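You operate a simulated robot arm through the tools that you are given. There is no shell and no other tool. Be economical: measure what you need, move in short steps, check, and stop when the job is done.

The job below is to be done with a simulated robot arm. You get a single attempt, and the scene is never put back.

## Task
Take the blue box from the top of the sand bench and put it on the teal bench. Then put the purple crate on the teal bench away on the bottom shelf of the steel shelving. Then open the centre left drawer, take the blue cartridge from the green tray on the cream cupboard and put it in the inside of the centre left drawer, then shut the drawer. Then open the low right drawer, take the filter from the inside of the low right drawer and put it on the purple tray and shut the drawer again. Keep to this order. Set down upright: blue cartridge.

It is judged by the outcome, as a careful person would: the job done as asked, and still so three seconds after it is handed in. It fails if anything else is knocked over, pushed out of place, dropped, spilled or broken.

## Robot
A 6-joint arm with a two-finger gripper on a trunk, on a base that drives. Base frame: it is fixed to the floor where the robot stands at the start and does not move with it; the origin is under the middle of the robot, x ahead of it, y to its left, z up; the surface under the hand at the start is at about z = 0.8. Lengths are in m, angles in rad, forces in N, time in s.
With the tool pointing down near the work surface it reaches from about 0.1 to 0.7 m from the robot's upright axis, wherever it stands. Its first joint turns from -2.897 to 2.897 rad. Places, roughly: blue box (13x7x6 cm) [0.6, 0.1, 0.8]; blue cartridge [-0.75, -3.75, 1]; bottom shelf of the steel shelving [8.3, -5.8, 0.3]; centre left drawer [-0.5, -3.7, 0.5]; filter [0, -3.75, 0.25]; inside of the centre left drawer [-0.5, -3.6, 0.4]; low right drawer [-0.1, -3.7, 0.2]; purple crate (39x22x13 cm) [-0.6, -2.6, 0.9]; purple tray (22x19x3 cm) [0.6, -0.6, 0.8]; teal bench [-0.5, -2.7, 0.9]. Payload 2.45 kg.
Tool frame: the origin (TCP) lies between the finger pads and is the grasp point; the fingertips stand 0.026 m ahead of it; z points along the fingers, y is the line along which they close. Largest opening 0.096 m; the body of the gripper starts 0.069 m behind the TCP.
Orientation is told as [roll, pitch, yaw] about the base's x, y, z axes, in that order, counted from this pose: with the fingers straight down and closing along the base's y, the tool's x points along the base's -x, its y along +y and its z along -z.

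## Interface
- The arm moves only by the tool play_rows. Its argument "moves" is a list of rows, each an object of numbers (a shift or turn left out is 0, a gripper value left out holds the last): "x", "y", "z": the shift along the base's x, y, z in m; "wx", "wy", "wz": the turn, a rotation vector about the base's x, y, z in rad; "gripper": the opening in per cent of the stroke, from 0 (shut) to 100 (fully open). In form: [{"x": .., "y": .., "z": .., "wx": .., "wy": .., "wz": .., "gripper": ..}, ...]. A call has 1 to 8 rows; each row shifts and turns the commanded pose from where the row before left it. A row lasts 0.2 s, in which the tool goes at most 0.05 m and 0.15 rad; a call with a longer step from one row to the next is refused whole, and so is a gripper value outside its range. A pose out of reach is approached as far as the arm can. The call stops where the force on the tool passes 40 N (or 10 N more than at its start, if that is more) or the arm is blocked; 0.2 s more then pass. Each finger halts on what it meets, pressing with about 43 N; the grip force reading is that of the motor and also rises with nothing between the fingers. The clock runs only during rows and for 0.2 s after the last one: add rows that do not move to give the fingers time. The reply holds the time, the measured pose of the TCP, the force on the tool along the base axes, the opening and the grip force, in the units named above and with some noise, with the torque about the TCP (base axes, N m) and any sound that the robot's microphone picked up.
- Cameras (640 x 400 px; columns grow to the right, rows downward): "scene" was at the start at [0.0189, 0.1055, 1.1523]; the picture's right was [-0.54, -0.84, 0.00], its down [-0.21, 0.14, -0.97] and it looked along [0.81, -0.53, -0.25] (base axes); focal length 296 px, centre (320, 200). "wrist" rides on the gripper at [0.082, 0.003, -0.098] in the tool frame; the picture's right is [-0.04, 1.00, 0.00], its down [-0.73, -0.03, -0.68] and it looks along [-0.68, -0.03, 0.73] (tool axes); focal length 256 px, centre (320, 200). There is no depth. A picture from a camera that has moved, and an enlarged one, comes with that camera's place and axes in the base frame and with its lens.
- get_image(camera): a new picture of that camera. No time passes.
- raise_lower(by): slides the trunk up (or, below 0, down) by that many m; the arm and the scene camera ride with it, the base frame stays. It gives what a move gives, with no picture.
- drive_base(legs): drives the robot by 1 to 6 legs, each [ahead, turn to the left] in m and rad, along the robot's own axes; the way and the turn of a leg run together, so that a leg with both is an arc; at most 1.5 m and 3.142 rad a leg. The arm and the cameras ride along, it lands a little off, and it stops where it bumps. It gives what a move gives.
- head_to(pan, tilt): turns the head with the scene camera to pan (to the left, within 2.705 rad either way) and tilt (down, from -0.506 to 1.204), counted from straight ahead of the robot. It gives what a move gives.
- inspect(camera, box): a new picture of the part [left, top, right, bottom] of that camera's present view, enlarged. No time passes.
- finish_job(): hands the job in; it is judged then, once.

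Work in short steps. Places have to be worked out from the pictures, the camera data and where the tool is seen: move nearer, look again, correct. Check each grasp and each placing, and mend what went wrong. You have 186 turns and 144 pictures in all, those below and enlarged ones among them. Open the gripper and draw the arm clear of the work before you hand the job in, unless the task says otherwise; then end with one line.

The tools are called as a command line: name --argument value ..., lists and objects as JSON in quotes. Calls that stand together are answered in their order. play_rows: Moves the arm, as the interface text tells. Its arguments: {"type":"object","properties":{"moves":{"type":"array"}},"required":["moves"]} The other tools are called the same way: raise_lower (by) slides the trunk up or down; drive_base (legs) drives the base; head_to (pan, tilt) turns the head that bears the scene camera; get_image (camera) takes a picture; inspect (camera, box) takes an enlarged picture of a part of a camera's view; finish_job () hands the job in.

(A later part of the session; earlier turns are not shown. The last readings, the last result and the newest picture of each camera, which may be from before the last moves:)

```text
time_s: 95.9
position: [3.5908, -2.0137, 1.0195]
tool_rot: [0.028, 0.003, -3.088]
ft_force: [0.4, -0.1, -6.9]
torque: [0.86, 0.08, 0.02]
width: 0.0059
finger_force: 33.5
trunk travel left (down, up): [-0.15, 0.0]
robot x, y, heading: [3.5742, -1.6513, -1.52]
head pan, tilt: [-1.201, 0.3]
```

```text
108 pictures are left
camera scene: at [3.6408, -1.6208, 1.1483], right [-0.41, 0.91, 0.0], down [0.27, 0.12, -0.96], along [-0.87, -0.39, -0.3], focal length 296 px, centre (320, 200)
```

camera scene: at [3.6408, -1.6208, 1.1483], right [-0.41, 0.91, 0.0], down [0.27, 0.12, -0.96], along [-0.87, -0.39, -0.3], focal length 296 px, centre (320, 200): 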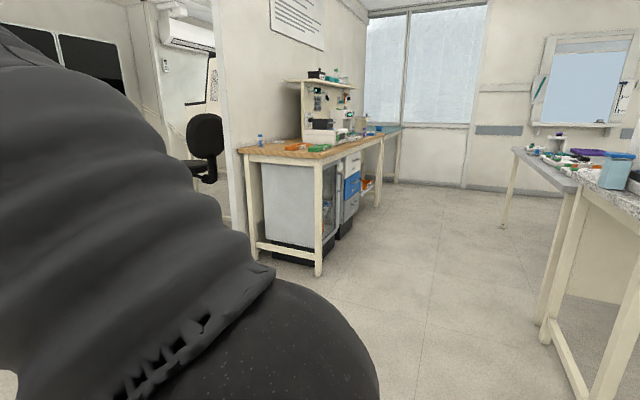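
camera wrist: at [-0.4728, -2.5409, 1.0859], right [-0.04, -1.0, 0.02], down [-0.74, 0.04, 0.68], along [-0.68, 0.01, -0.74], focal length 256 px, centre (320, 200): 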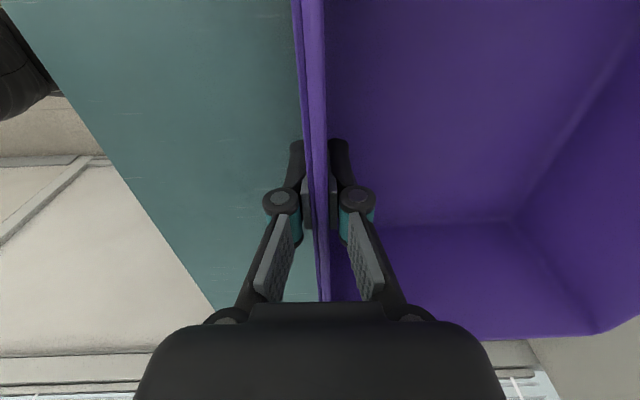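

The shelving stands against the far wall (about x 7.3–9, front y≈-5.6), and the way between caddy and island is clear. I drive down, turn left, and head along y≈-4.55.

drive_base --legs '[[1.5, 0], [1.4, 0], [0, 1.52], [1.5, 0]]'

head_to --pan 0.0 --tilt 0.2

get_image --camera "scene"

```text
time_s: 120.5
position: [5.5544, -4.5525, 1.0198]
tool_rot: [0.028, 0.002, -1.591]
ft_force: [-0.8, 0.2, -7.7]
torque: [-0.01, 0.87, 0.02]
width: 0.006
finger_force: 33.3
trunk travel left (down, up): [-0.15, 0.0]
robot x, y, heading: [5.1921, -4.5437, -0.018]
head pan, tilt: [-1.201, 0.3]
```

```text
time_s: 121.9
position: [5.5542, -4.552, 1.0194]
tool_rot: [0.027, 0.005, -1.589]
ft_force: [-0.8, -0.3, -8.1]
torque: [-0.02, 0.84, 0.0]
width: 0.0061
finger_force: 33.9
trunk travel left (down, up): [-0.15, 0.0]
robot x, y, heading: [5.1893, -4.5456, -0.021]
head pan, tilt: [0.0, 0.201]
```

```text
107 pictures are left
camera scene: at [5.2291, -4.3877, 1.1575], right [-0.02, -1.0, 0.0], down [-0.2, 0.0, -0.98], along [0.98, -0.02, -0.2], focal length 296 px, centre (320, 200)
```

scene: 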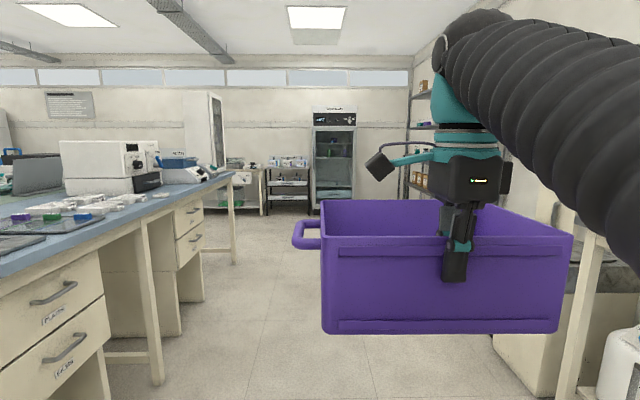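

Path ahead is clear. I drive on to x≈7.4 and look right at the shelving.

drive_base --legs '[[1.5, 0.02], [0.6, 0]]'

head_to --pan -1.2 --tilt 0.35

get_image --camera "scene"

```text
time_s: 132.4
position: [7.6775, -4.5676, 1.019]
tool_rot: [0.027, 0.003, -1.552]
ft_force: [0.1, -0.2, -8.4]
torque: [-0.04, 0.84, 0.01]
width: 0.0059
finger_force: 33.3
trunk travel left (down, up): [-0.15, 0.0]
robot x, y, heading: [7.3145, -4.5737, 0.013]
head pan, tilt: [0.0, 0.201]
```

```text
time_s: 133.8
position: [7.6764, -4.5673, 1.0181]
tool_rot: [0.029, 0.004, -1.554]
ft_force: [-0.3, 0.8, -7.5]
torque: [-0.04, 0.88, 0.02]
width: 0.006
finger_force: 33.4
trunk travel left (down, up): [-0.15, 0.0]
robot x, y, heading: [7.3115, -4.5767, 0.01]
head pan, tilt: [-1.201, 0.351]
```

```text
106 pictures are left
camera scene: at [7.2885, -4.5022, 1.1436], right [-0.93, -0.37, 0.0], down [-0.13, 0.32, -0.94], along [0.35, -0.87, -0.34], focal length 296 px, centre (320, 200)
```

scene: 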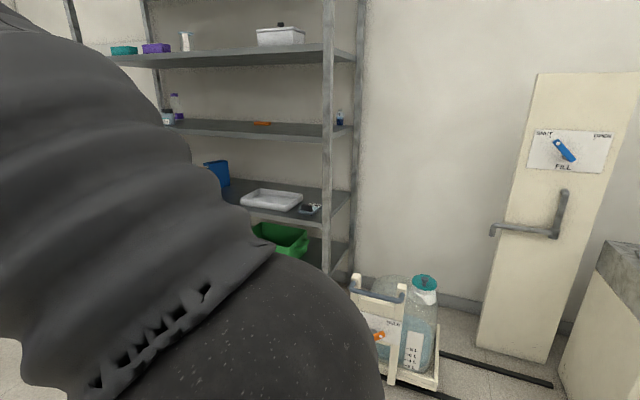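

The shelving's right side is at x≈7.68, front near y=-5.6. I drive to x≈8.3 and turn to face it.

drive_base --legs '[[0.98, 0], [0, -1.58]]'

head_to --pan 0.35 --tilt 0.45

get_image --camera "scene"

head_to --pan -0.9 --tilt 0.45

get_image --camera "scene"

```text
time_s: 142.9
position: [8.2933, -4.9198, 1.0189]
tool_rot: [0.027, 0.002, 3.12]
ft_force: [-0.3, -0.6, -8.3]
torque: [0.89, 0.05, -0.01]
width: 0.0059
finger_force: 33.5
trunk travel left (down, up): [-0.15, 0.0]
robot x, y, heading: [8.3039, -4.5555, -1.6]
head pan, tilt: [-1.201, 0.351]
```

```text
time_s: 144.5
position: [8.2934, -4.919, 1.0203]
tool_rot: [0.028, 0.003, 3.118]
ft_force: [0.5, -0.8, -7.0]
torque: [0.83, -0.01, 0.02]
width: 0.0059
finger_force: 33.7
trunk travel left (down, up): [-0.15, 0.0]
robot x, y, heading: [8.3027, -4.5608, -1.6]
head pan, tilt: [0.351, 0.45]
```

```text
105 pictures are left
camera scene: at [8.4916, -4.5883, 1.1343], right [-0.95, -0.32, 0.0], down [-0.14, 0.41, -0.9], along [0.29, -0.85, -0.44], focal length 296 px, centre (320, 200)
```

scene: 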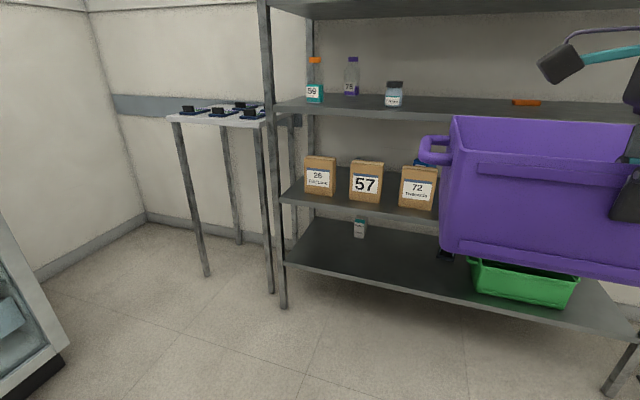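

```text
time_s: 146.0
position: [8.2944, -4.9197, 1.0186]
tool_rot: [0.029, 0.002, 3.12]
ft_force: [-0.3, -0.8, -8.4]
torque: [0.83, 0.01, -0.02]
width: 0.006
finger_force: 33.6
trunk travel left (down, up): [-0.15, 0.0]
robot x, y, heading: [8.3002, -4.5549, -1.601]
head pan, tilt: [-0.901, 0.45]
```

```text
104 pictures are left
camera scene: at [8.3889, -4.5563, 1.1343], right [-0.6, 0.8, 0.0], down [0.35, 0.26, -0.9], along [-0.72, -0.54, -0.44], focal length 296 px, centre (320, 200)
```

scene: 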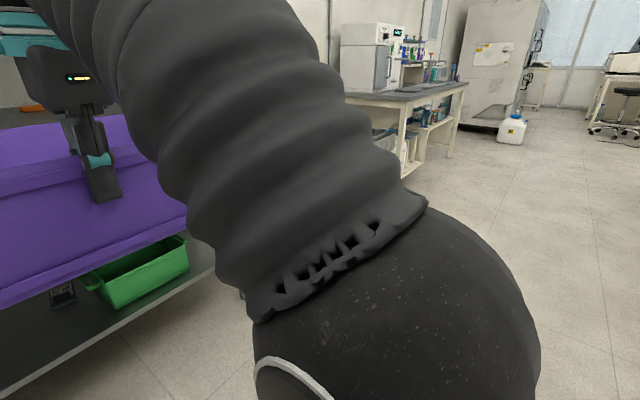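

The bottom shelf is at z≈0.28, with its front edge at y≈-5.57 and the next shelf at z≈0.59. It is free from x≈8.3 to 9.0, between the green bin and the left post. I move sideways to x≈8.65 while staying back.

drive_base --legs '[[0, 1.3], [0.36, 0], [0, -1.27]]'

head_to --pan 0.2 --tilt 0.55

play_rows --moves '[{"z": -0.03}, {"z": -0.03}, {"z": -0.04}, {"z": -0.04}, {"z": -0.04}, {"z": -0.04}, {"z": -0.04}, {}]'

get_image --camera "scene"

```text
time_s: 154.7
position: [8.6552, -5.0222, 1.0195]
tool_rot: [0.027, 0.003, -3.121]
ft_force: [0.2, -0.3, -8.1]
torque: [0.86, 0.04, -0.02]
width: 0.0063
finger_force: 33.8
trunk travel left (down, up): [-0.15, 0.0]
robot x, y, heading: [8.6474, -4.6628, -1.557]
head pan, tilt: [-0.901, 0.45]
```

```text
time_s: 156.0
position: [8.6554, -5.0228, 1.0195]
tool_rot: [0.028, 0.004, -3.122]
ft_force: [-0.2, 1.4, -8.4]
torque: [0.83, 0.06, -0.02]
width: 0.0059
finger_force: 33.3
trunk travel left (down, up): [-0.15, 0.0]
robot x, y, heading: [8.6492, -4.661, -1.558]
head pan, tilt: [0.201, 0.55]
```

```text
time_s: 157.8
position: [8.6553, -5.0252, 0.7582]
tool_rot: [0.028, 0.004, -3.12]
ft_force: [-0.2, 0.7, -7.8]
torque: [0.85, 0.05, -0.03]
width: 0.0057
finger_force: 33.9
trunk travel left (down, up): [-0.15, 0.0]
robot x, y, heading: [8.6473, -4.6627, -1.553]
head pan, tilt: [0.201, 0.55]
```

```text
103 pictures are left
camera scene: at [8.8246, -4.6853, 1.1253], right [-0.98, -0.22, 0.0], down [-0.11, 0.51, -0.85], along [0.18, -0.83, -0.52], focal length 296 px, centre (320, 200)
```

scene: 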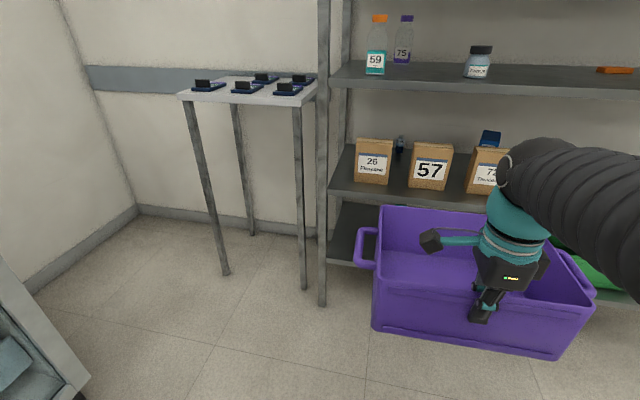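

Measurements agree. The crate's bottom is about 0.108 below the TCP, so I lower to TCP z≈0.425 using the trunk and the arm.

raise_lower --by -0.15

play_rows --moves '[{"z": -0.04}, {"z": -0.04}, {"z": -0.04}, {"z": -0.04}, {"z": -0.02}, {}]'

get_image --camera "scene"

```text
time_s: 159.5
position: [8.6547, -5.0238, 0.6085]
tool_rot: [0.028, 0.002, -3.12]
ft_force: [-0.1, 0.1, -7.9]
torque: [0.84, 0.08, 0.03]
width: 0.0061
finger_force: 33.6
trunk travel left (down, up): [0.0, 0.15]
robot x, y, heading: [8.6445, -4.66, -1.556]
head pan, tilt: [0.201, 0.55]
```

```text
time_s: 160.9
position: [8.6537, -5.0241, 0.4295]
tool_rot: [0.026, 0.004, -3.12]
ft_force: [1.2, 1.1, -8.3]
torque: [0.87, 0.04, 0.0]
width: 0.0057
finger_force: 33.8
trunk travel left (down, up): [0.0, 0.15]
robot x, y, heading: [8.6485, -4.6619, -1.558]
head pan, tilt: [0.201, 0.55]
```

```text
102 pictures are left
camera scene: at [8.8246, -4.6853, 0.9753], right [-0.98, -0.22, 0.0], down [-0.11, 0.51, -0.85], along [0.18, -0.83, -0.52], focal length 296 px, centre (320, 200)
```

scene: 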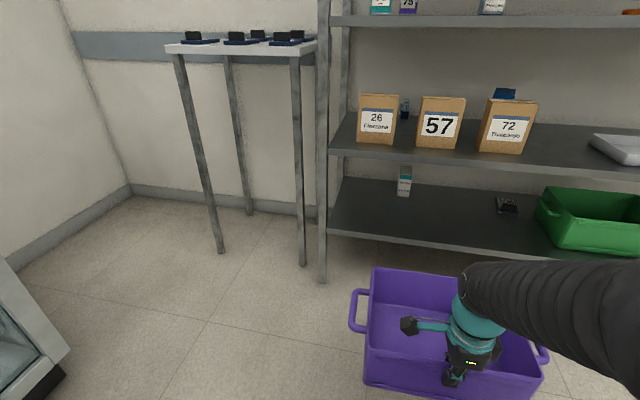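

The bottom shelf is clear where I want it. I drive forward 0.40 m and check before the last bit.

drive_base --legs '[[0.4, -0.012]]'

get_image --camera "scene"

get_image --camera "wrist"

```text
time_s: 163.5
position: [8.6547, -5.431, 0.4292]
tool_rot: [0.028, 0.004, -3.136]
ft_force: [-0.2, 0.8, -8.1]
torque: [0.87, 0.05, -0.01]
width: 0.0061
finger_force: 33.7
trunk travel left (down, up): [0.0, 0.15]
robot x, y, heading: [8.6549, -5.0699, -1.571]
head pan, tilt: [0.201, 0.55]
```

```text
101 pictures are left
camera scene: at [8.828, -5.0959, 0.9753], right [-0.98, -0.2, 0.0], down [-0.11, 0.51, -0.85], along [0.17, -0.83, -0.52], focal length 296 px, centre (320, 200)
```

scene: 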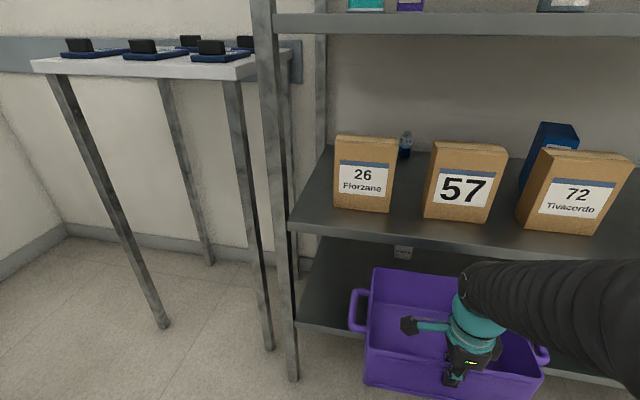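

```text
100 pictures are left
camera wrist: at [8.7365, -5.4304, 0.528], right [-0.03, -1.0, 0.03], down [-0.74, 0.04, 0.68], along [-0.68, 0.0, -0.74], focal length 256 px, centre (320, 200)
```

wrist: 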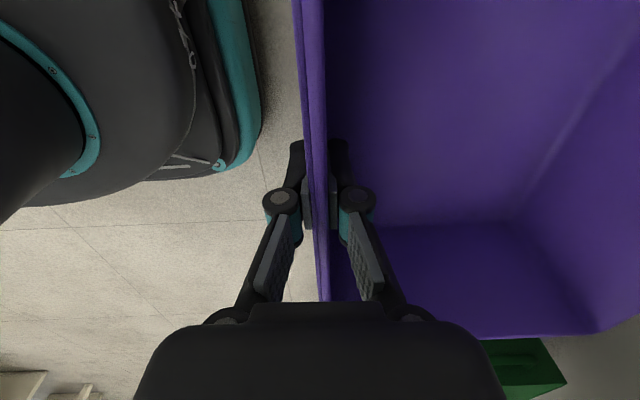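

The crate's far edge is entering the gap. I extend 0.072 m with the arm, which keeps the hand clear of the second shelf's edge, and then lower gently.

play_rows --moves '[{"y": -0.025}, {"y": -0.025}, {"y": -0.022}, {}, {"z": -0.015}, {"z": -0.01}, {}]'

get_image --camera "scene"

```text
time_s: 165.1
position: [8.6552, -5.504, 0.4053]
tool_rot: [0.026, 0.004, -3.134]
ft_force: [-0.7, 0.1, -8.1]
torque: [0.89, 0.03, 0.05]
width: 0.0059
finger_force: 33.9
trunk travel left (down, up): [0.0, 0.15]
robot x, y, heading: [8.6535, -5.0682, -1.573]
head pan, tilt: [0.201, 0.55]
```

```text
99 pictures are left
camera scene: at [8.828, -5.0959, 0.9753], right [-0.98, -0.2, 0.0], down [-0.11, 0.51, -0.85], along [0.17, -0.83, -0.52], focal length 296 px, centre (320, 200)
```

scene: 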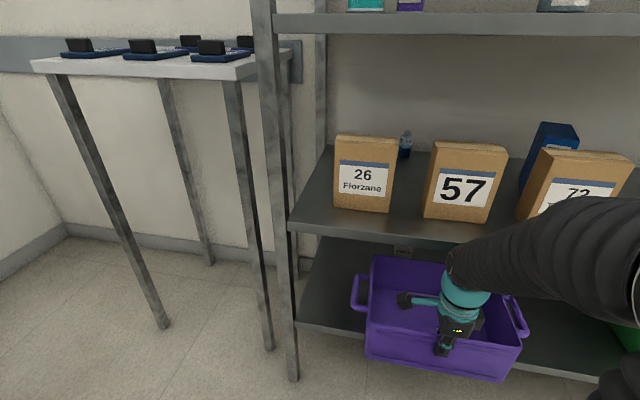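

No contact yet and the hand is clear of the shelf above. I lower in small steps until contact.

play_rows --moves '[{"z": -0.006}, {"z": -0.005}, {"z": -0.004}, {}]'

```text
time_s: 166.1
position: [8.6526, -5.5042, 0.392]
tool_rot: [0.033, 0.003, -3.134]
ft_force: [2.3, 3.7, 31.0]
torque: [-1.15, 0.05, 0.09]
width: 0.0059
finger_force: 33.8
trunk travel left (down, up): [0.0, 0.15]
robot x, y, heading: [8.65, -5.0665, -1.568]
head pan, tilt: [0.201, 0.55]
```

It has touched the shelf. I relax 2 mm so the load is near zero, then slide inwards slightly before releasing.

play_rows --moves '[{"z": 0.002}, {"y": -0.008}, {"y": -0.006}, {}]'

```text
time_s: 167.1
position: [8.6544, -5.5162, 0.3934]
tool_rot: [0.029, 0.006, -3.137]
ft_force: [-0.7, 13.0, 28.3]
torque: [0.3, 0.02, 0.06]
width: 0.0061
finger_force: 33.5
trunk travel left (down, up): [0.0, 0.15]
robot x, y, heading: [8.6517, -5.071, -1.566]
head pan, tilt: [0.201, 0.55]
```

The crate slid in 12 mm with moderate force. I open the fingers partly and see whether it stays.

play_rows --moves '[{"gripper": 45}, {}, {}, {}]'

get_image --camera "wrist"

get_image --camera "scene"

```text
time_s: 168.1
position: [8.6539, -5.5171, 0.393]
tool_rot: [0.028, 0.005, -3.136]
ft_force: [-0.3, 0.5, -0.9]
torque: [-0.01, 0.02, 0.01]
width: 0.0432
finger_force: 0.1
trunk travel left (down, up): [0.0, 0.15]
robot x, y, heading: [8.6513, -5.0673, -1.566]
head pan, tilt: [0.201, 0.55]
```

```text
98 pictures are left
camera wrist: at [8.7364, -5.5165, 0.4902], right [-0.03, -1.0, 0.03], down [-0.74, 0.04, 0.68], along [-0.68, 0.0, -0.74], focal length 256 px, centre (320, 200)
```

wrist: 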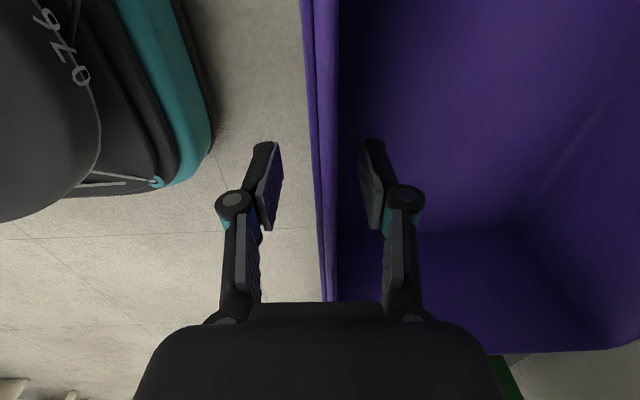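

```text
97 pictures are left
camera scene: at [8.828, -5.0957, 0.9753], right [-0.98, -0.2, 0.0], down [-0.11, 0.51, -0.85], along [0.17, -0.84, -0.52], focal length 296 px, centre (320, 200)
```

scene: 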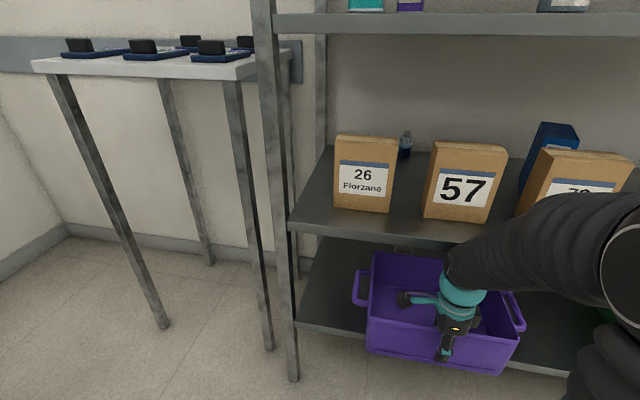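

The crate rests steadily. I lift the fingers out over the rim and back off, then close them and tilt forward to push the crate further in.

play_rows --moves '[{"z": 0.03}, {"z": 0.04}, {"y": 0.04}, {"y": 0.04, "wx": -0.12}, {"y": 0.03, "wx": -0.12, "gripper": 0}, {"z": -0.03, "wx": -0.12}, {"z": -0.03, "wx": -0.12}, {"wx": -0.1, "z": -0.02}]'

get_image --camera "scene"

```text
time_s: 169.9
position: [8.6547, -5.5067, 0.459]
tool_rot: [0.603, -0.001, -3.134]
ft_force: [-0.3, 0.8, -0.5]
torque: [-0.01, 0.0, -0.01]
width: 0.0
finger_force: 29.3
out of reach, approached as far as the arm can: row 6, 7, 8
trunk travel left (down, up): [0.0, 0.15]
robot x, y, heading: [8.6536, -5.0707, -1.568]
head pan, tilt: [0.201, 0.55]
```

```text
96 pictures are left
camera scene: at [8.828, -5.0955, 0.9753], right [-0.98, -0.2, 0.0], down [-0.11, 0.51, -0.85], along [0.17, -0.84, -0.52], focal length 296 px, centre (320, 200)
```

scene: 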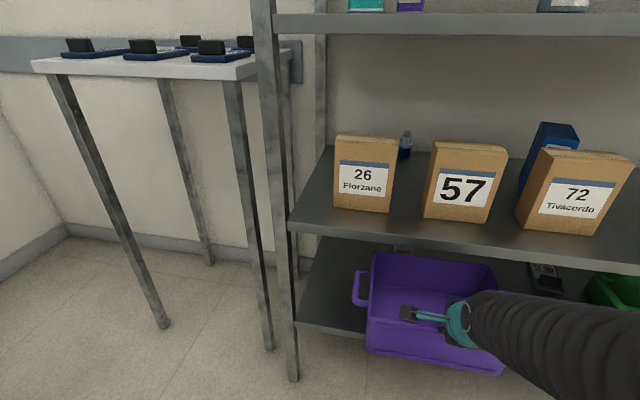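

The tilted low pose is too close to the base. I back the base by 0.2 m to give the arm room, then lower.

drive_base --legs '[[-0.22, 0]]'

play_rows --moves '[{"z": -0.01, "y": -0.04}, {"z": -0.03, "y": -0.03}, {"z": -0.04, "y": -0.02}, {"z": -0.02}, {}]'

get_image --camera "scene"

```text
time_s: 171.6
position: [8.6551, -5.2854, 0.4591]
tool_rot: [0.607, 0.0, -3.134]
ft_force: [-0.1, 0.1, -0.3]
torque: [0.02, 0.0, 0.03]
width: 0.0
finger_force: 28.2
trunk travel left (down, up): [0.0, 0.15]
robot x, y, heading: [8.6525, -4.8526, -1.57]
head pan, tilt: [0.201, 0.55]
```

```text
time_s: 172.8
position: [8.6564, -5.3769, 0.359]
tool_rot: [0.604, 0.001, -3.135]
ft_force: [0.2, 0.4, 0.1]
torque: [0.05, 0.01, -0.01]
width: 0.0
finger_force: 28.8
trunk travel left (down, up): [0.0, 0.15]
robot x, y, heading: [8.6538, -4.8475, -1.57]
head pan, tilt: [0.201, 0.55]
```

```text
95 pictures are left
camera scene: at [8.8275, -4.8747, 0.9753], right [-0.98, -0.2, 0.0], down [-0.11, 0.51, -0.85], along [0.17, -0.84, -0.52], focal length 296 px, centre (320, 200)
```

scene: 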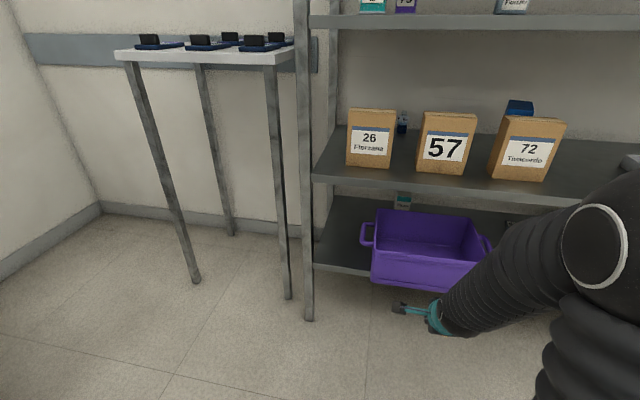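

The crate juts slightly over the front edge. I drive 0.09 m nearer (fingers still short of it), then push with the arm.

drive_base --legs '[[0.09, 0]]'

play_rows --moves '[{"y": -0.025}, {"y": -0.02}, {"y": -0.02}, {"y": -0.02}, {"y": -0.015}, {}]'

get_image --camera "scene"

```text
time_s: 173.9
position: [8.6556, -5.468, 0.3589]
tool_rot: [0.606, 0.001, -3.136]
ft_force: [0.2, 0.6, -0.3]
torque: [0.02, 0.0, 0.0]
width: 0.0001
finger_force: 28.3
trunk travel left (down, up): [0.0, 0.15]
robot x, y, heading: [8.6517, -4.9362, -1.576]
head pan, tilt: [0.201, 0.55]
```

```text
time_s: 175.3
position: [8.6559, -5.569, 0.3588]
tool_rot: [0.607, 0.001, -3.134]
ft_force: [-0.3, 3.0, 1.1]
torque: [0.05, 0.02, 0.01]
width: 0.0002
finger_force: 28.4
trunk travel left (down, up): [0.0, 0.15]
robot x, y, heading: [8.6501, -4.9382, -1.571]
head pan, tilt: [0.201, 0.55]
```

```text
94 pictures are left
camera scene: at [8.8276, -4.9662, 0.9753], right [-0.98, -0.2, 0.0], down [-0.1, 0.51, -0.85], along [0.17, -0.84, -0.52], focal length 296 px, centre (320, 200)
```

scene: 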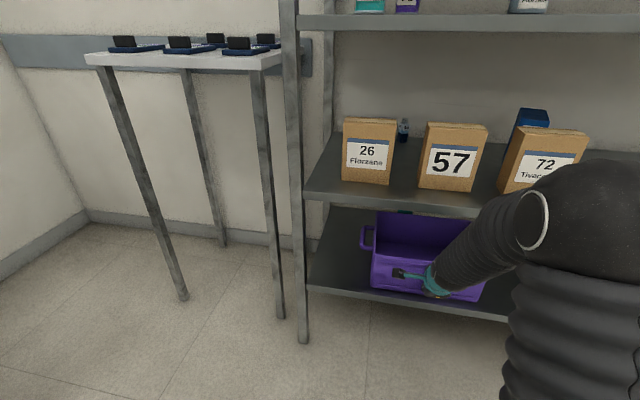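

The crate is now just inside the edge. One more 2 cm push, then back away and check.

play_rows --moves '[{"y": -0.015}, {"y": -0.01}, {}, {"y": 0.04}, {"y": 0.04}, {"y": 0.04, "z": 0.02}, {"y": 0.04, "z": 0.04}]'

drive_base --legs '[[-0.4, 0]]'

get_image --camera "scene"

```text
refused: row 7 steps farther than a row can; nothing moved
```

```text
time_s: 177.8
position: [8.6539, -5.1649, 0.3593]
tool_rot: [0.606, 0.0, -3.139]
ft_force: [-0.1, 0.1, 0.2]
torque: [0.01, 0.0, -0.02]
width: 0.0002
finger_force: 28.6
trunk travel left (down, up): [0.0, 0.15]
robot x, y, heading: [8.6541, -4.5358, -1.569]
head pan, tilt: [0.201, 0.55]
```

```text
93 pictures are left
camera scene: at [8.8275, -4.5627, 0.9753], right [-0.98, -0.2, 0.0], down [-0.1, 0.51, -0.85], along [0.17, -0.84, -0.52], focal length 296 px, centre (320, 200)
```

scene: 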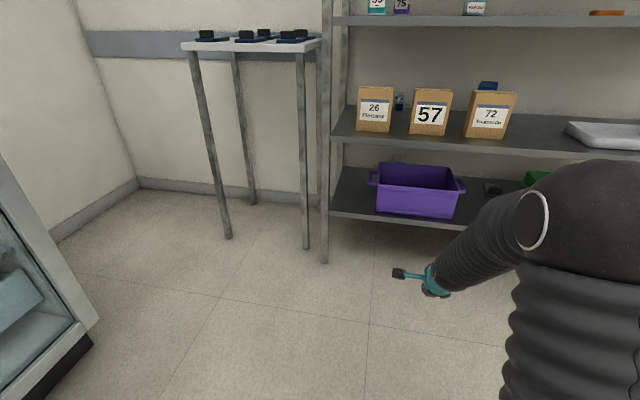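

inspect --camera "scene" --box '[320, 120, 520, 245]'

```text
3.20 times, centred on (420, 182) of scene
camera zoom: at [8.8275, -4.5627, 0.9753], right [-0.98, -0.2, 0.0], down [-0.1, 0.51, -0.85], along [0.17, -0.84, -0.52], focal length 948 px, centre (0, 256)
```

zoom: 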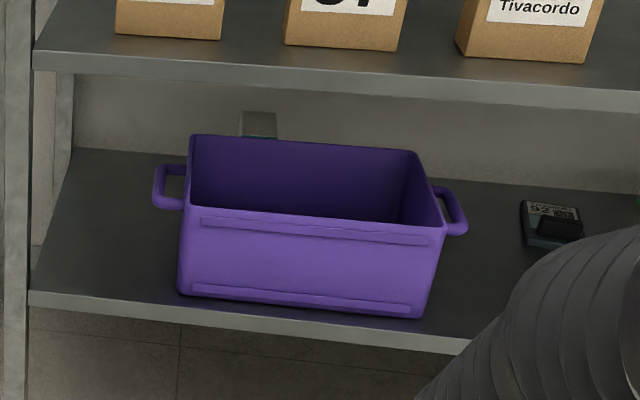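

The crate sits wholly on the bottom shelf and nothing else moved. I raise the trunk, fold the arm back to a compact upright pose, then turn towards the aisle.

play_rows --moves '[{"z": 0.04, "y": 0.02}, {"z": 0.04, "y": 0.02}, {"z": 0.04, "y": 0.02, "wx": 0.12}, {"z": 0.04, "y": 0.02, "wx": 0.12}, {"z": 0.04, "y": 0.02, "wx": 0.12}, {"z": 0.04, "y": 0.02, "wx": 0.12}, {"z": 0.04, "y": 0.02, "wx": 0.12}, {"z": 0.04, "y": 0.02}]'

play_rows --moves '[{"z": 0.03, "y": 0.03, "gripper": 50}, {"z": 0.03, "y": 0.03}, {"z": 0.03, "y": 0.03}, {}]'

raise_lower --by 0.15

drive_base --legs '[[0, -1.571], [1.5, 0], [1.5, 0]]'

head_to --pan 0.0 --tilt 0.2

get_image --camera "scene"

```text
time_s: 179.6
position: [8.6518, -5.007, 0.6785]
tool_rot: [0.003, 0.002, -3.138]
ft_force: [0.4, -0.3, 0.1]
torque: [-0.01, -0.05, -0.02]
width: 0.0002
finger_force: 28.4
trunk travel left (down, up): [0.0, 0.15]
robot x, y, heading: [8.651, -4.5309, -1.567]
head pan, tilt: [0.201, 0.55]
```

```text
time_s: 180.6
position: [8.6529, -4.9178, 0.7677]
tool_rot: [0.005, 0.001, -3.137]
ft_force: [1.0, 0.2, 0.5]
torque: [-0.05, 0.0, -0.05]
width: 0.0479
finger_force: 0.0
trunk travel left (down, up): [0.0, 0.15]
robot x, y, heading: [8.6538, -4.5371, -1.575]
head pan, tilt: [0.201, 0.55]
```

```text
time_s: 182.3
position: [8.6541, -4.9177, 0.9172]
tool_rot: [0.006, 0.002, -3.136]
ft_force: [-0.6, 0.4, -0.3]
torque: [0.0, -0.02, -0.02]
width: 0.0478
finger_force: 0.1
trunk travel left (down, up): [-0.15, 0.0]
robot x, y, heading: [8.6511, -4.5357, -1.57]
head pan, tilt: [0.201, 0.55]
```

```text
time_s: 200.6
position: [5.2821, -4.4846, 0.9176]
tool_rot: [0.006, 0.001, 1.558]
ft_force: [0.3, 0.5, 0.0]
torque: [0.0, -0.01, -0.02]
width: 0.0481
finger_force: 0.2
trunk travel left (down, up): [-0.15, 0.0]
robot x, y, heading: [5.664, -4.4915, 3.124]
head pan, tilt: [0.201, 0.55]
```

```text
time_s: 201.4
position: [5.2821, -4.4845, 0.9167]
tool_rot: [0.004, 0.002, 1.559]
ft_force: [0.1, 0.3, -0.4]
torque: [0.01, -0.03, 0.01]
width: 0.0482
finger_force: 0.1
trunk travel left (down, up): [-0.15, 0.0]
robot x, y, heading: [5.6673, -4.4863, 3.122]
head pan, tilt: [0.0, 0.201]
```

```text
91 pictures are left
camera scene: at [5.6285, -4.6453, 1.1575], right [0.02, 1.0, 0.0], down [0.2, 0.0, -0.98], along [-0.98, 0.02, -0.2], focal length 296 px, centre (320, 200)
```

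scene: 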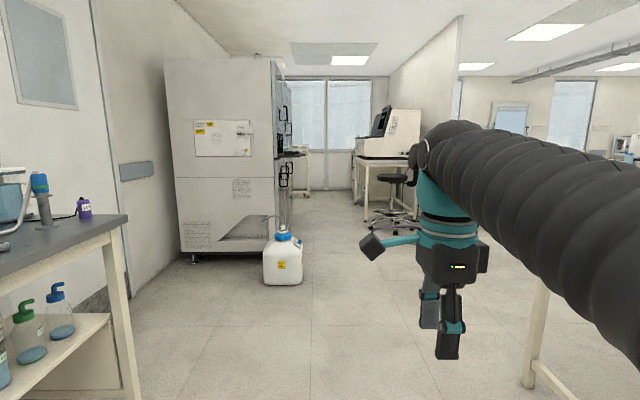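

The jug stands near (3.4, -4.9) and a chair near (1.2, -3.4). I drive on with a slight veer right, to y≈-4.25.

drive_base --legs '[[0, -0.06], [1.5, 0], [1.5, 0], [0, 0.08]]'

get_image --camera "scene"

head_to --pan -0.5 --tilt 0.2

get_image --camera "scene"

```text
time_s: 216.9
position: [2.252, -4.3168, 0.9174]
tool_rot: [0.004, 0.002, 1.617]
ft_force: [-0.5, -0.4, 1.4]
torque: [0.03, -0.03, 0.01]
width: 0.048
finger_force: 0.0
trunk travel left (down, up): [-0.15, 0.0]
robot x, y, heading: [2.6327, -4.2991, -3.101]
head pan, tilt: [0.0, 0.201]
```

```text
90 pictures are left
camera scene: at [2.6078, -4.4557, 1.1576], right [-0.04, 1.0, 0.0], down [0.2, 0.01, -0.98], along [-0.98, -0.04, -0.2], focal length 296 px, centre (320, 200)
```

scene: 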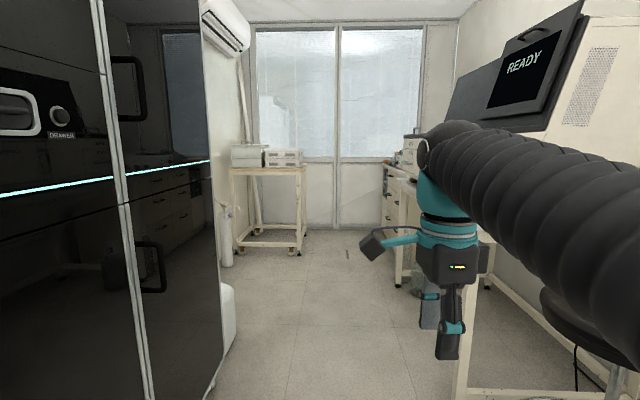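

```text
time_s: 217.9
position: [2.2519, -4.3147, 0.9176]
tool_rot: [0.007, 0.0, 1.617]
ft_force: [0.3, -0.2, -0.1]
torque: [0.0, 0.02, 0.01]
width: 0.0479
finger_force: 0.0
trunk travel left (down, up): [-0.15, 0.0]
robot x, y, heading: [2.6352, -4.2984, -3.101]
head pan, tilt: [-0.499, 0.201]
```

```text
89 pictures are left
camera scene: at [2.6173, -4.4108, 1.1576], right [0.44, 0.9, 0.0], down [0.18, -0.09, -0.98], along [-0.88, 0.43, -0.2], focal length 296 px, centre (320, 200)
```

scene: 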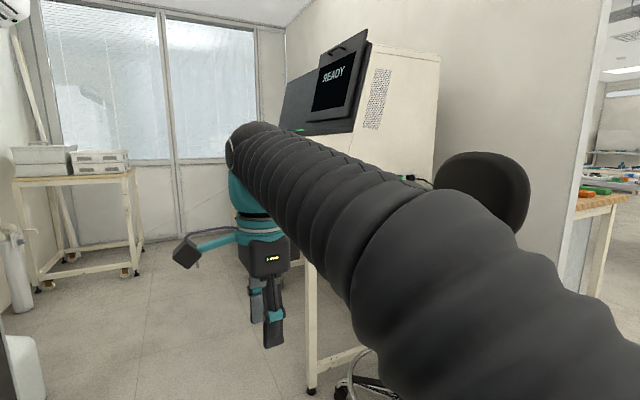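

The channel runs between the black cabinet (y≈-5.0) and the instrument table (y≈-3.9). I keep to the middle, go 1.5 m further in, and look.

drive_base --legs '[[0, 0.06], [1.5, 0], [0.2, -0.1]]'

head_to --pan -0.2 --tilt 0.4

get_image --camera "scene"

```text
time_s: 226.9
position: [0.559, -4.473, 0.9167]
tool_rot: [0.004, 0.001, 1.584]
ft_force: [0.4, 1.0, 0.1]
torque: [0.0, 0.04, 0.02]
width: 0.0482
finger_force: 0.2
trunk travel left (down, up): [-0.15, 0.0]
robot x, y, heading: [0.9412, -4.4681, -3.134]
head pan, tilt: [-0.499, 0.201]
```

```text
time_s: 227.7
position: [0.5612, -4.4722, 0.9179]
tool_rot: [0.004, 0.003, 1.585]
ft_force: [0.5, 0.3, -0.1]
torque: [0.02, 0.03, -0.01]
width: 0.0479
finger_force: 0.0
trunk travel left (down, up): [-0.15, 0.0]
robot x, y, heading: [0.9435, -4.4652, -3.131]
head pan, tilt: [-0.201, 0.4]
```

```text
88 pictures are left
camera scene: at [0.9128, -4.6055, 1.1391], right [0.19, 0.98, 0.0], down [0.38, -0.07, -0.92], along [-0.9, 0.18, -0.39], focal length 296 px, centre (320, 200)
```

scene: 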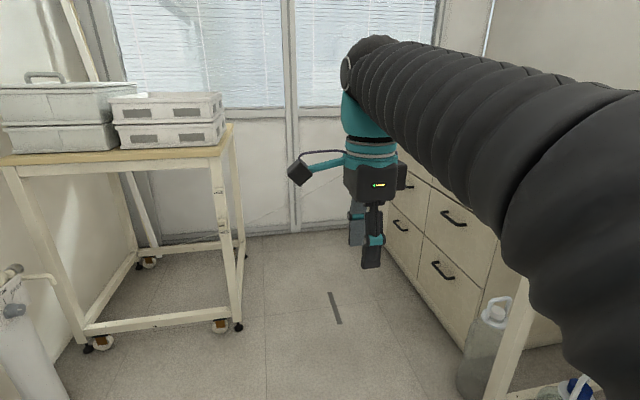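

The drawer cabinet's front face is near y≈-3.78 and the trolley on the left reaches y≈-4.75. I go 0.7 m further, then look right at the cabinet.

drive_base --legs '[[0.7, -0.03]]'

head_to --pan -1.1 --tilt 0.55

get_image --camera "scene"

head_to --pan 0.3 --tilt 0.7

get_image --camera "scene"

```text
time_s: 231.6
position: [-0.1486, -4.4682, 0.9182]
tool_rot: [0.004, 0.001, 1.569]
ft_force: [0.6, -0.3, -0.2]
torque: [-0.03, 0.01, -0.01]
width: 0.048
finger_force: 0.1
trunk travel left (down, up): [-0.15, 0.0]
robot x, y, heading: [0.2313, -4.4677, 3.142]
head pan, tilt: [-0.201, 0.4]
```

```text
time_s: 232.8
position: [-0.1491, -4.4685, 0.9175]
tool_rot: [0.006, 0.003, 1.57]
ft_force: [-0.8, -0.3, -0.2]
torque: [-0.03, 0.03, 0.01]
width: 0.0482
finger_force: 0.1
trunk travel left (down, up): [-0.15, 0.0]
robot x, y, heading: [0.2324, -4.4699, 3.134]
head pan, tilt: [-1.1, 0.55]
```

```text
87 pictures are left
camera scene: at [0.2521, -4.545, 1.1253], right [0.89, 0.45, 0.0], down [0.23, -0.47, -0.85], along [-0.38, 0.76, -0.52], focal length 296 px, centre (320, 200)
```

scene: 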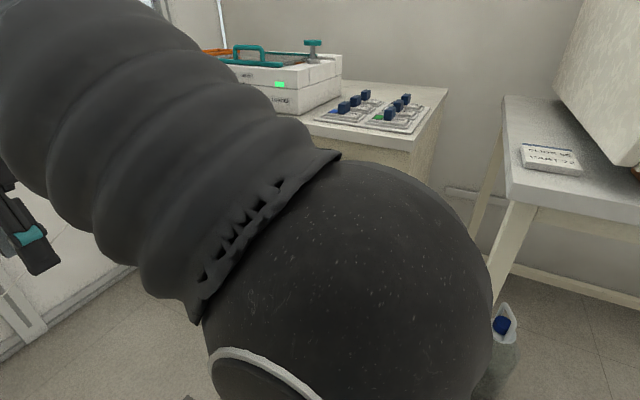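

```text
time_s: 234.3
position: [-0.1482, -4.4679, 0.9169]
tool_rot: [0.004, 0.002, 1.57]
ft_force: [0.0, -0.4, 0.2]
torque: [-0.02, 0.04, 0.03]
width: 0.0482
finger_force: 0.0
trunk travel left (down, up): [-0.15, 0.0]
robot x, y, heading: [0.2331, -4.4659, 3.135]
head pan, tilt: [0.3, 0.7]
```

```text
86 pictures are left
camera scene: at [0.2112, -4.6499, 1.1122], right [-0.29, 0.96, 0.0], down [0.62, 0.19, -0.76], along [-0.73, -0.22, -0.64], focal length 296 px, centre (320, 200)
```

scene: 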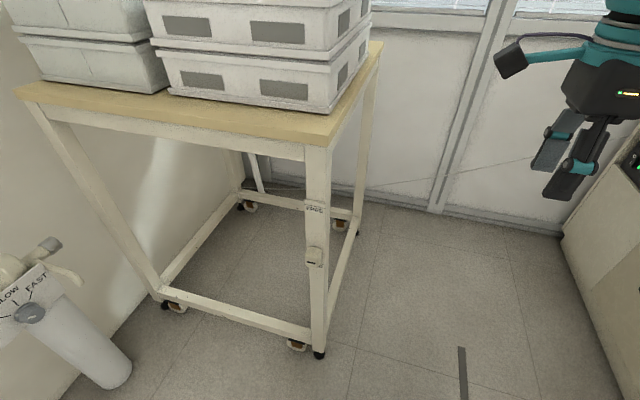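

The cart's nearest side is at y≈-4.77, and my base half-diagonal is about 0.32 m. I move to about (-0.31, -4.36) and turn to face the cabinet.

drive_base --legs '[[0, -0.2], [0.55, 0], [0, -1.37]]'

head_to --pan 0.1 --tilt 0.5

get_image --camera "scene"

get_image --camera "wrist"

```text
time_s: 241.7
position: [-0.2942, -3.9744, 0.9173]
tool_rot: [0.003, 0.002, -0.027]
ft_force: [0.1, 0.0, 0.0]
torque: [-0.01, -0.02, 0.02]
width: 0.048
finger_force: 0.0
trunk travel left (down, up): [-0.15, 0.0]
robot x, y, heading: [-0.3035, -4.3571, 1.543]
head pan, tilt: [0.3, 0.7]
```

```text
time_s: 242.4
position: [-0.2938, -3.9753, 0.9171]
tool_rot: [0.005, 0.002, -0.029]
ft_force: [0.5, -0.5, -0.3]
torque: [-0.02, -0.01, -0.01]
width: 0.0478
finger_force: 0.0
trunk travel left (down, up): [-0.15, 0.0]
robot x, y, heading: [-0.3026, -4.3536, 1.536]
head pan, tilt: [0.099, 0.499]
```

```text
85 pictures are left
camera scene: at [-0.4685, -4.3204, 1.1298], right [1.0, 0.07, 0.0], down [0.03, -0.48, -0.88], along [-0.06, 0.88, -0.48], focal length 296 px, centre (320, 200)
```

scene: 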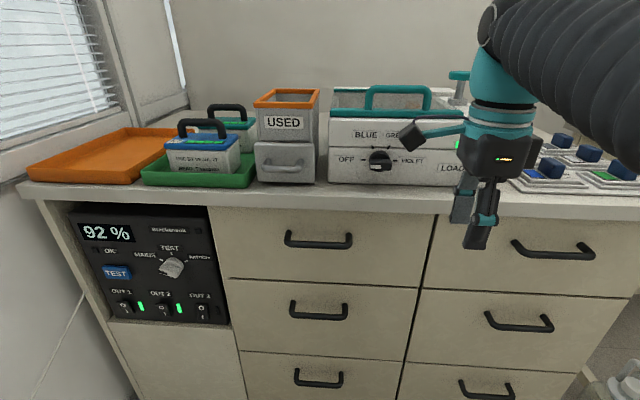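

```text
84 pictures are left
camera wrist: at [-0.3738, -3.969, 1.0153], right [0.07, 1.0, 0.0], down [0.73, -0.05, 0.68], along [0.68, -0.04, -0.74], focal length 256 px, centre (320, 200)
```

wrist: 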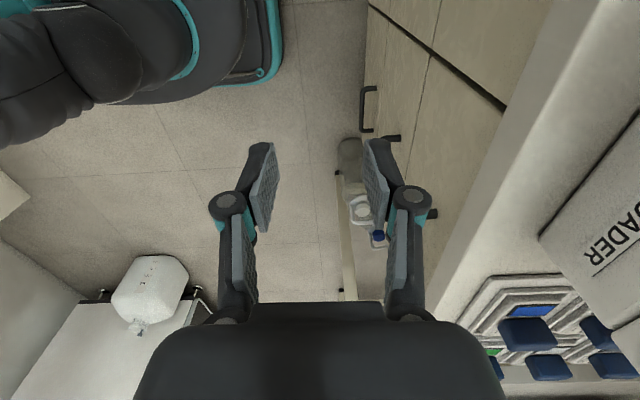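

There are three rows by two columns of drawers, with the green tray at the top left. I zoom in on the tray and on the handles.

inspect --camera "scene" --box '[120, 80, 360, 230]'

inspect --camera "scene" --box '[220, 210, 460, 360]'

```text
2.67 times, centred on (240, 155) of scene
camera zoom: at [-0.4685, -4.3204, 1.1298], right [1.0, 0.07, 0.0], down [0.03, -0.48, -0.88], along [-0.06, 0.88, -0.48], focal length 790 px, centre (533, 320)
```

zoom: 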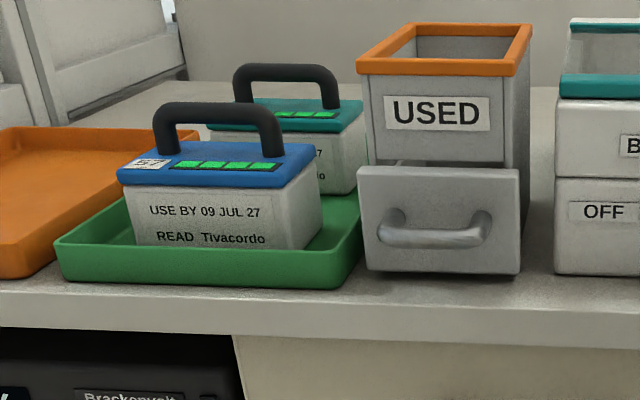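

```text
2.67 times, centred on (340, 285) of scene
camera zoom: at [-0.4685, -4.3204, 1.1298], right [1.0, 0.07, 0.0], down [0.03, -0.48, -0.88], along [-0.06, 0.88, -0.48], focal length 790 px, centre (267, -27)
```

zoom: 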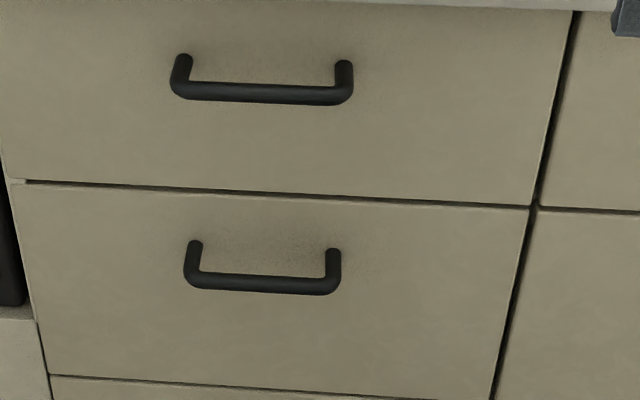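

The counter front is at y≈-3.796, z≈0.867. The centre-left handle bar is at about (-0.51, -3.825, 0.54) and runs along x. To leave room for pulling, I'll stand off to the right at x≈0 and work at an angle.

drive_base --legs '[[0, -1.54], [0.3, 0], [0, 1.571]]'

head_to --pan 0.5 --tilt 0.6

get_image --camera "scene"

```text
time_s: 252.1
position: [0.0026, -3.9828, 0.9174]
tool_rot: [0.003, 0.001, -0.01]
ft_force: [0.5, 0.3, 0.2]
torque: [0.0, 0.0, 0.0]
width: 0.048
finger_force: 0.0
trunk travel left (down, up): [-0.15, 0.0]
robot x, y, heading: [0.0025, -4.3622, 1.557]
head pan, tilt: [0.099, 0.499]
```

```text
time_s: 253.0
position: [0.0021, -3.9823, 0.9181]
tool_rot: [0.005, 0.002, -0.009]
ft_force: [0.4, 0.1, -0.2]
torque: [-0.02, 0.01, 0.01]
width: 0.0481
finger_force: 0.0
trunk travel left (down, up): [-0.15, 0.0]
robot x, y, heading: [-0.0005, -4.3624, 1.553]
head pan, tilt: [0.499, 0.6]
```

```text
81 pictures are left
camera scene: at [-0.1994, -4.3429, 1.1208], right [0.88, 0.47, 0.0], down [0.26, -0.5, -0.83], along [-0.38, 0.73, -0.56], focal length 296 px, centre (320, 200)
```

scene: 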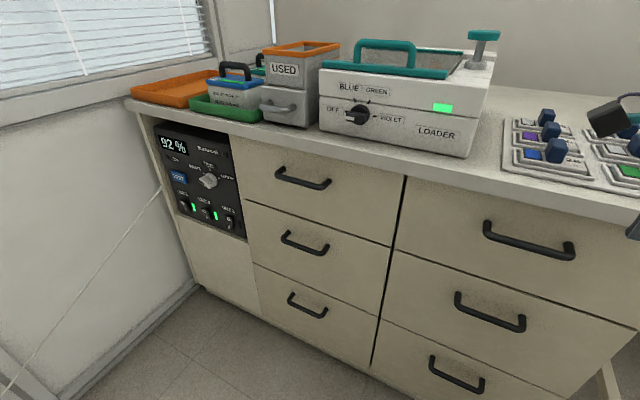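

Triangulating from the two views puts the bar near (-0.507, -3.84, 0.565). I open the gripper, move left in front of the cabinet, and tilt the tool forward.

play_rows --moves '[{"x": -0.045, "y": -0.01, "gripper": 100}, {"x": -0.045, "y": -0.01}, {"x": -0.048}, {"x": -0.048}, {"x": -0.048}, {"x": -0.048}, {"x": -0.048}, {"x": -0.048}]'

play_rows --moves '[{"x": -0.046}, {"x": -0.046}, {"x": -0.039}, {"z": -0.04, "wx": 0.12}, {"z": -0.04, "wx": 0.12}, {"z": -0.04, "wx": 0.12}, {"z": -0.04, "wx": 0.12}, {"z": -0.04, "wx": 0.12}]'

play_rows --moves '[{"z": -0.03, "wx": 0.12}, {"z": -0.03, "wx": 0.12}, {"z": -0.03, "wx": 0.12}, {"wx": 0.1}, {}]'

get_image --camera "wrist"

get_image --camera "scene"

```text
time_s: 254.8
position: [-0.3778, -4.003, 0.9159]
tool_rot: [0.005, 0.002, -0.008]
ft_force: [1.2, -0.4, -0.2]
torque: [0.03, 0.04, 0.0]
width: 0.096
finger_force: 0.0
trunk travel left (down, up): [-0.15, 0.0]
robot x, y, heading: [-0.0029, -4.3618, 1.554]
head pan, tilt: [0.499, 0.6]
```

```text
time_s: 256.6
position: [-0.5084, -3.984, 0.7328]
tool_rot: [0.593, 0.002, 0.004]
ft_force: [-0.3, -0.7, -0.2]
torque: [-0.01, 0.0, 0.0]
width: 0.096
finger_force: 0.0
out of reach, approached as far as the arm can: row 8
trunk travel left (down, up): [-0.15, 0.0]
robot x, y, heading: [0.0028, -4.367, 1.56]
head pan, tilt: [0.499, 0.6]
```

```text
time_s: 257.5
position: [-0.5417, -3.8683, 0.7874]
tool_rot: [0.915, -0.043, 0.02]
ft_force: [1.6, -11.5, -4.3]
torque: [0.66, 0.1, 0.05]
width: 0.0951
finger_force: 0.2
out of reach, approached as far as the arm can: row 1, 2, 3, 4
trunk travel left (down, up): [-0.15, 0.0]
robot x, y, heading: [-0.002, -4.3619, 1.56]
head pan, tilt: [0.499, 0.6]
stopped in row 4: the force on the tool passed its limit at 75 N (the readings are from after the stop); the commanded pose is now the measured one
```

```text
80 pictures are left
camera wrist: at [-0.6221, -3.9446, 0.8444], right [-0.01, 0.61, 0.79], down [0.73, -0.54, 0.42], along [0.69, 0.58, -0.44], focal length 256 px, centre (320, 200)
```

wrist: 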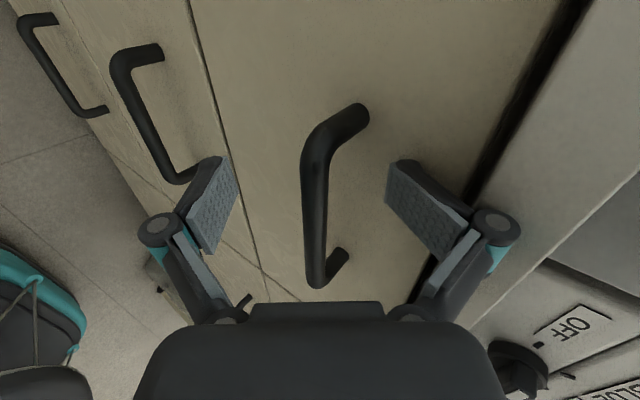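

```text
79 pictures are left
camera scene: at [-0.1999, -4.3441, 1.1206], right [0.88, 0.47, 0.0], down [0.27, -0.5, -0.83], along [-0.39, 0.73, -0.56], focal length 296 px, centre (320, 200)
```

scene: 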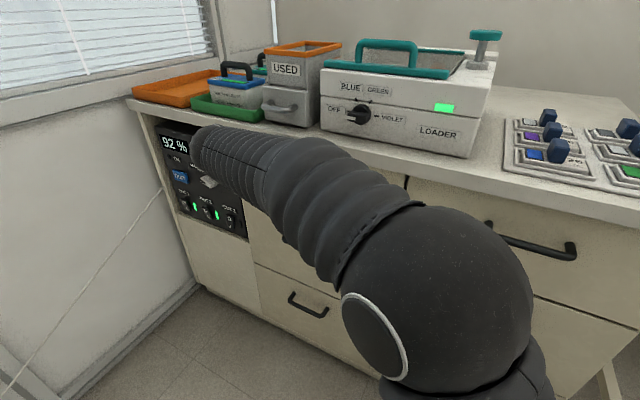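

That row ran out of reach and drifted into the cabinet edge. I back straight off first; the wrist view shows the drawer fronts undisturbed.

play_rows --moves '[{"y": -0.02, "z": 0.0}, {"y": -0.04}, {"y": -0.04}, {"y": -0.03, "wx": -0.1}, {}]'

get_image --camera "scene"

```text
time_s: 258.7
position: [-0.552, -3.9697, 0.827]
tool_rot: [0.818, -0.039, 0.022]
ft_force: [0.4, -0.6, 0.6]
torque: [0.02, -0.02, -0.01]
width: 0.0957
finger_force: 0.1
out of reach, approached as far as the arm can: row 1, 2, 3
trunk travel left (down, up): [-0.15, 0.0]
robot x, y, heading: [-0.0006, -4.3648, 1.558]
head pan, tilt: [0.499, 0.6]
```

```text
78 pictures are left
camera scene: at [-0.1997, -4.3433, 1.1207], right [0.88, 0.47, 0.0], down [0.26, -0.5, -0.82], along [-0.39, 0.73, -0.57], focal length 296 px, centre (320, 200)
```

scene: 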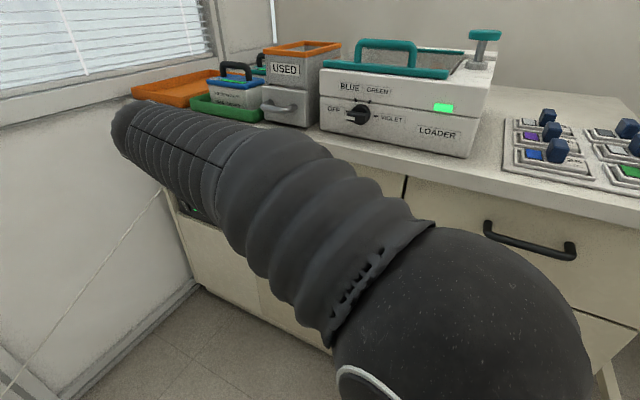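

The sideways pose twists the arm too much. I'll fold back to a vertical hand pose and stand squarely in front of the left column instead.

play_rows --moves '[{"y": -0.02, "z": 0.015, "wx": -0.13}, {"y": -0.02, "z": 0.015, "wx": -0.13}, {"x": 0.03, "z": 0.02, "wx": -0.13}, {"x": 0.03, "z": 0.02, "wx": -0.13}, {"x": 0.04, "z": 0.02, "wx": -0.13}, {"x": 0.045, "wx": -0.13}, {"x": 0.045, "wx": -0.04}, {"x": 0.045}]'

play_rows --moves '[{"x": 0.048}, {"x": 0.048}, {"x": 0.048}, {"x": 0.048}, {"x": 0.048}, {"x": 0.048}, {"x": 0.048}, {}]'

```text
time_s: 260.5
position: [-0.3167, -4.0094, 0.9181]
tool_rot: [-0.002, -0.013, 0.043]
ft_force: [-0.8, 0.3, 0.0]
torque: [-0.01, -0.07, 0.0]
width: 0.0961
finger_force: 0.1
trunk travel left (down, up): [-0.15, 0.0]
robot x, y, heading: [0.0025, -4.3647, 1.554]
head pan, tilt: [0.499, 0.6]
```

```text
time_s: 262.3
position: [0.0189, -4.0117, 0.917]
tool_rot: [-0.001, -0.011, 0.044]
ft_force: [-0.3, -0.6, -0.5]
torque: [0.0, -0.01, 0.03]
width: 0.0959
finger_force: 0.1
trunk travel left (down, up): [-0.15, 0.0]
robot x, y, heading: [-0.0019, -4.3649, 1.561]
head pan, tilt: [0.499, 0.6]
```

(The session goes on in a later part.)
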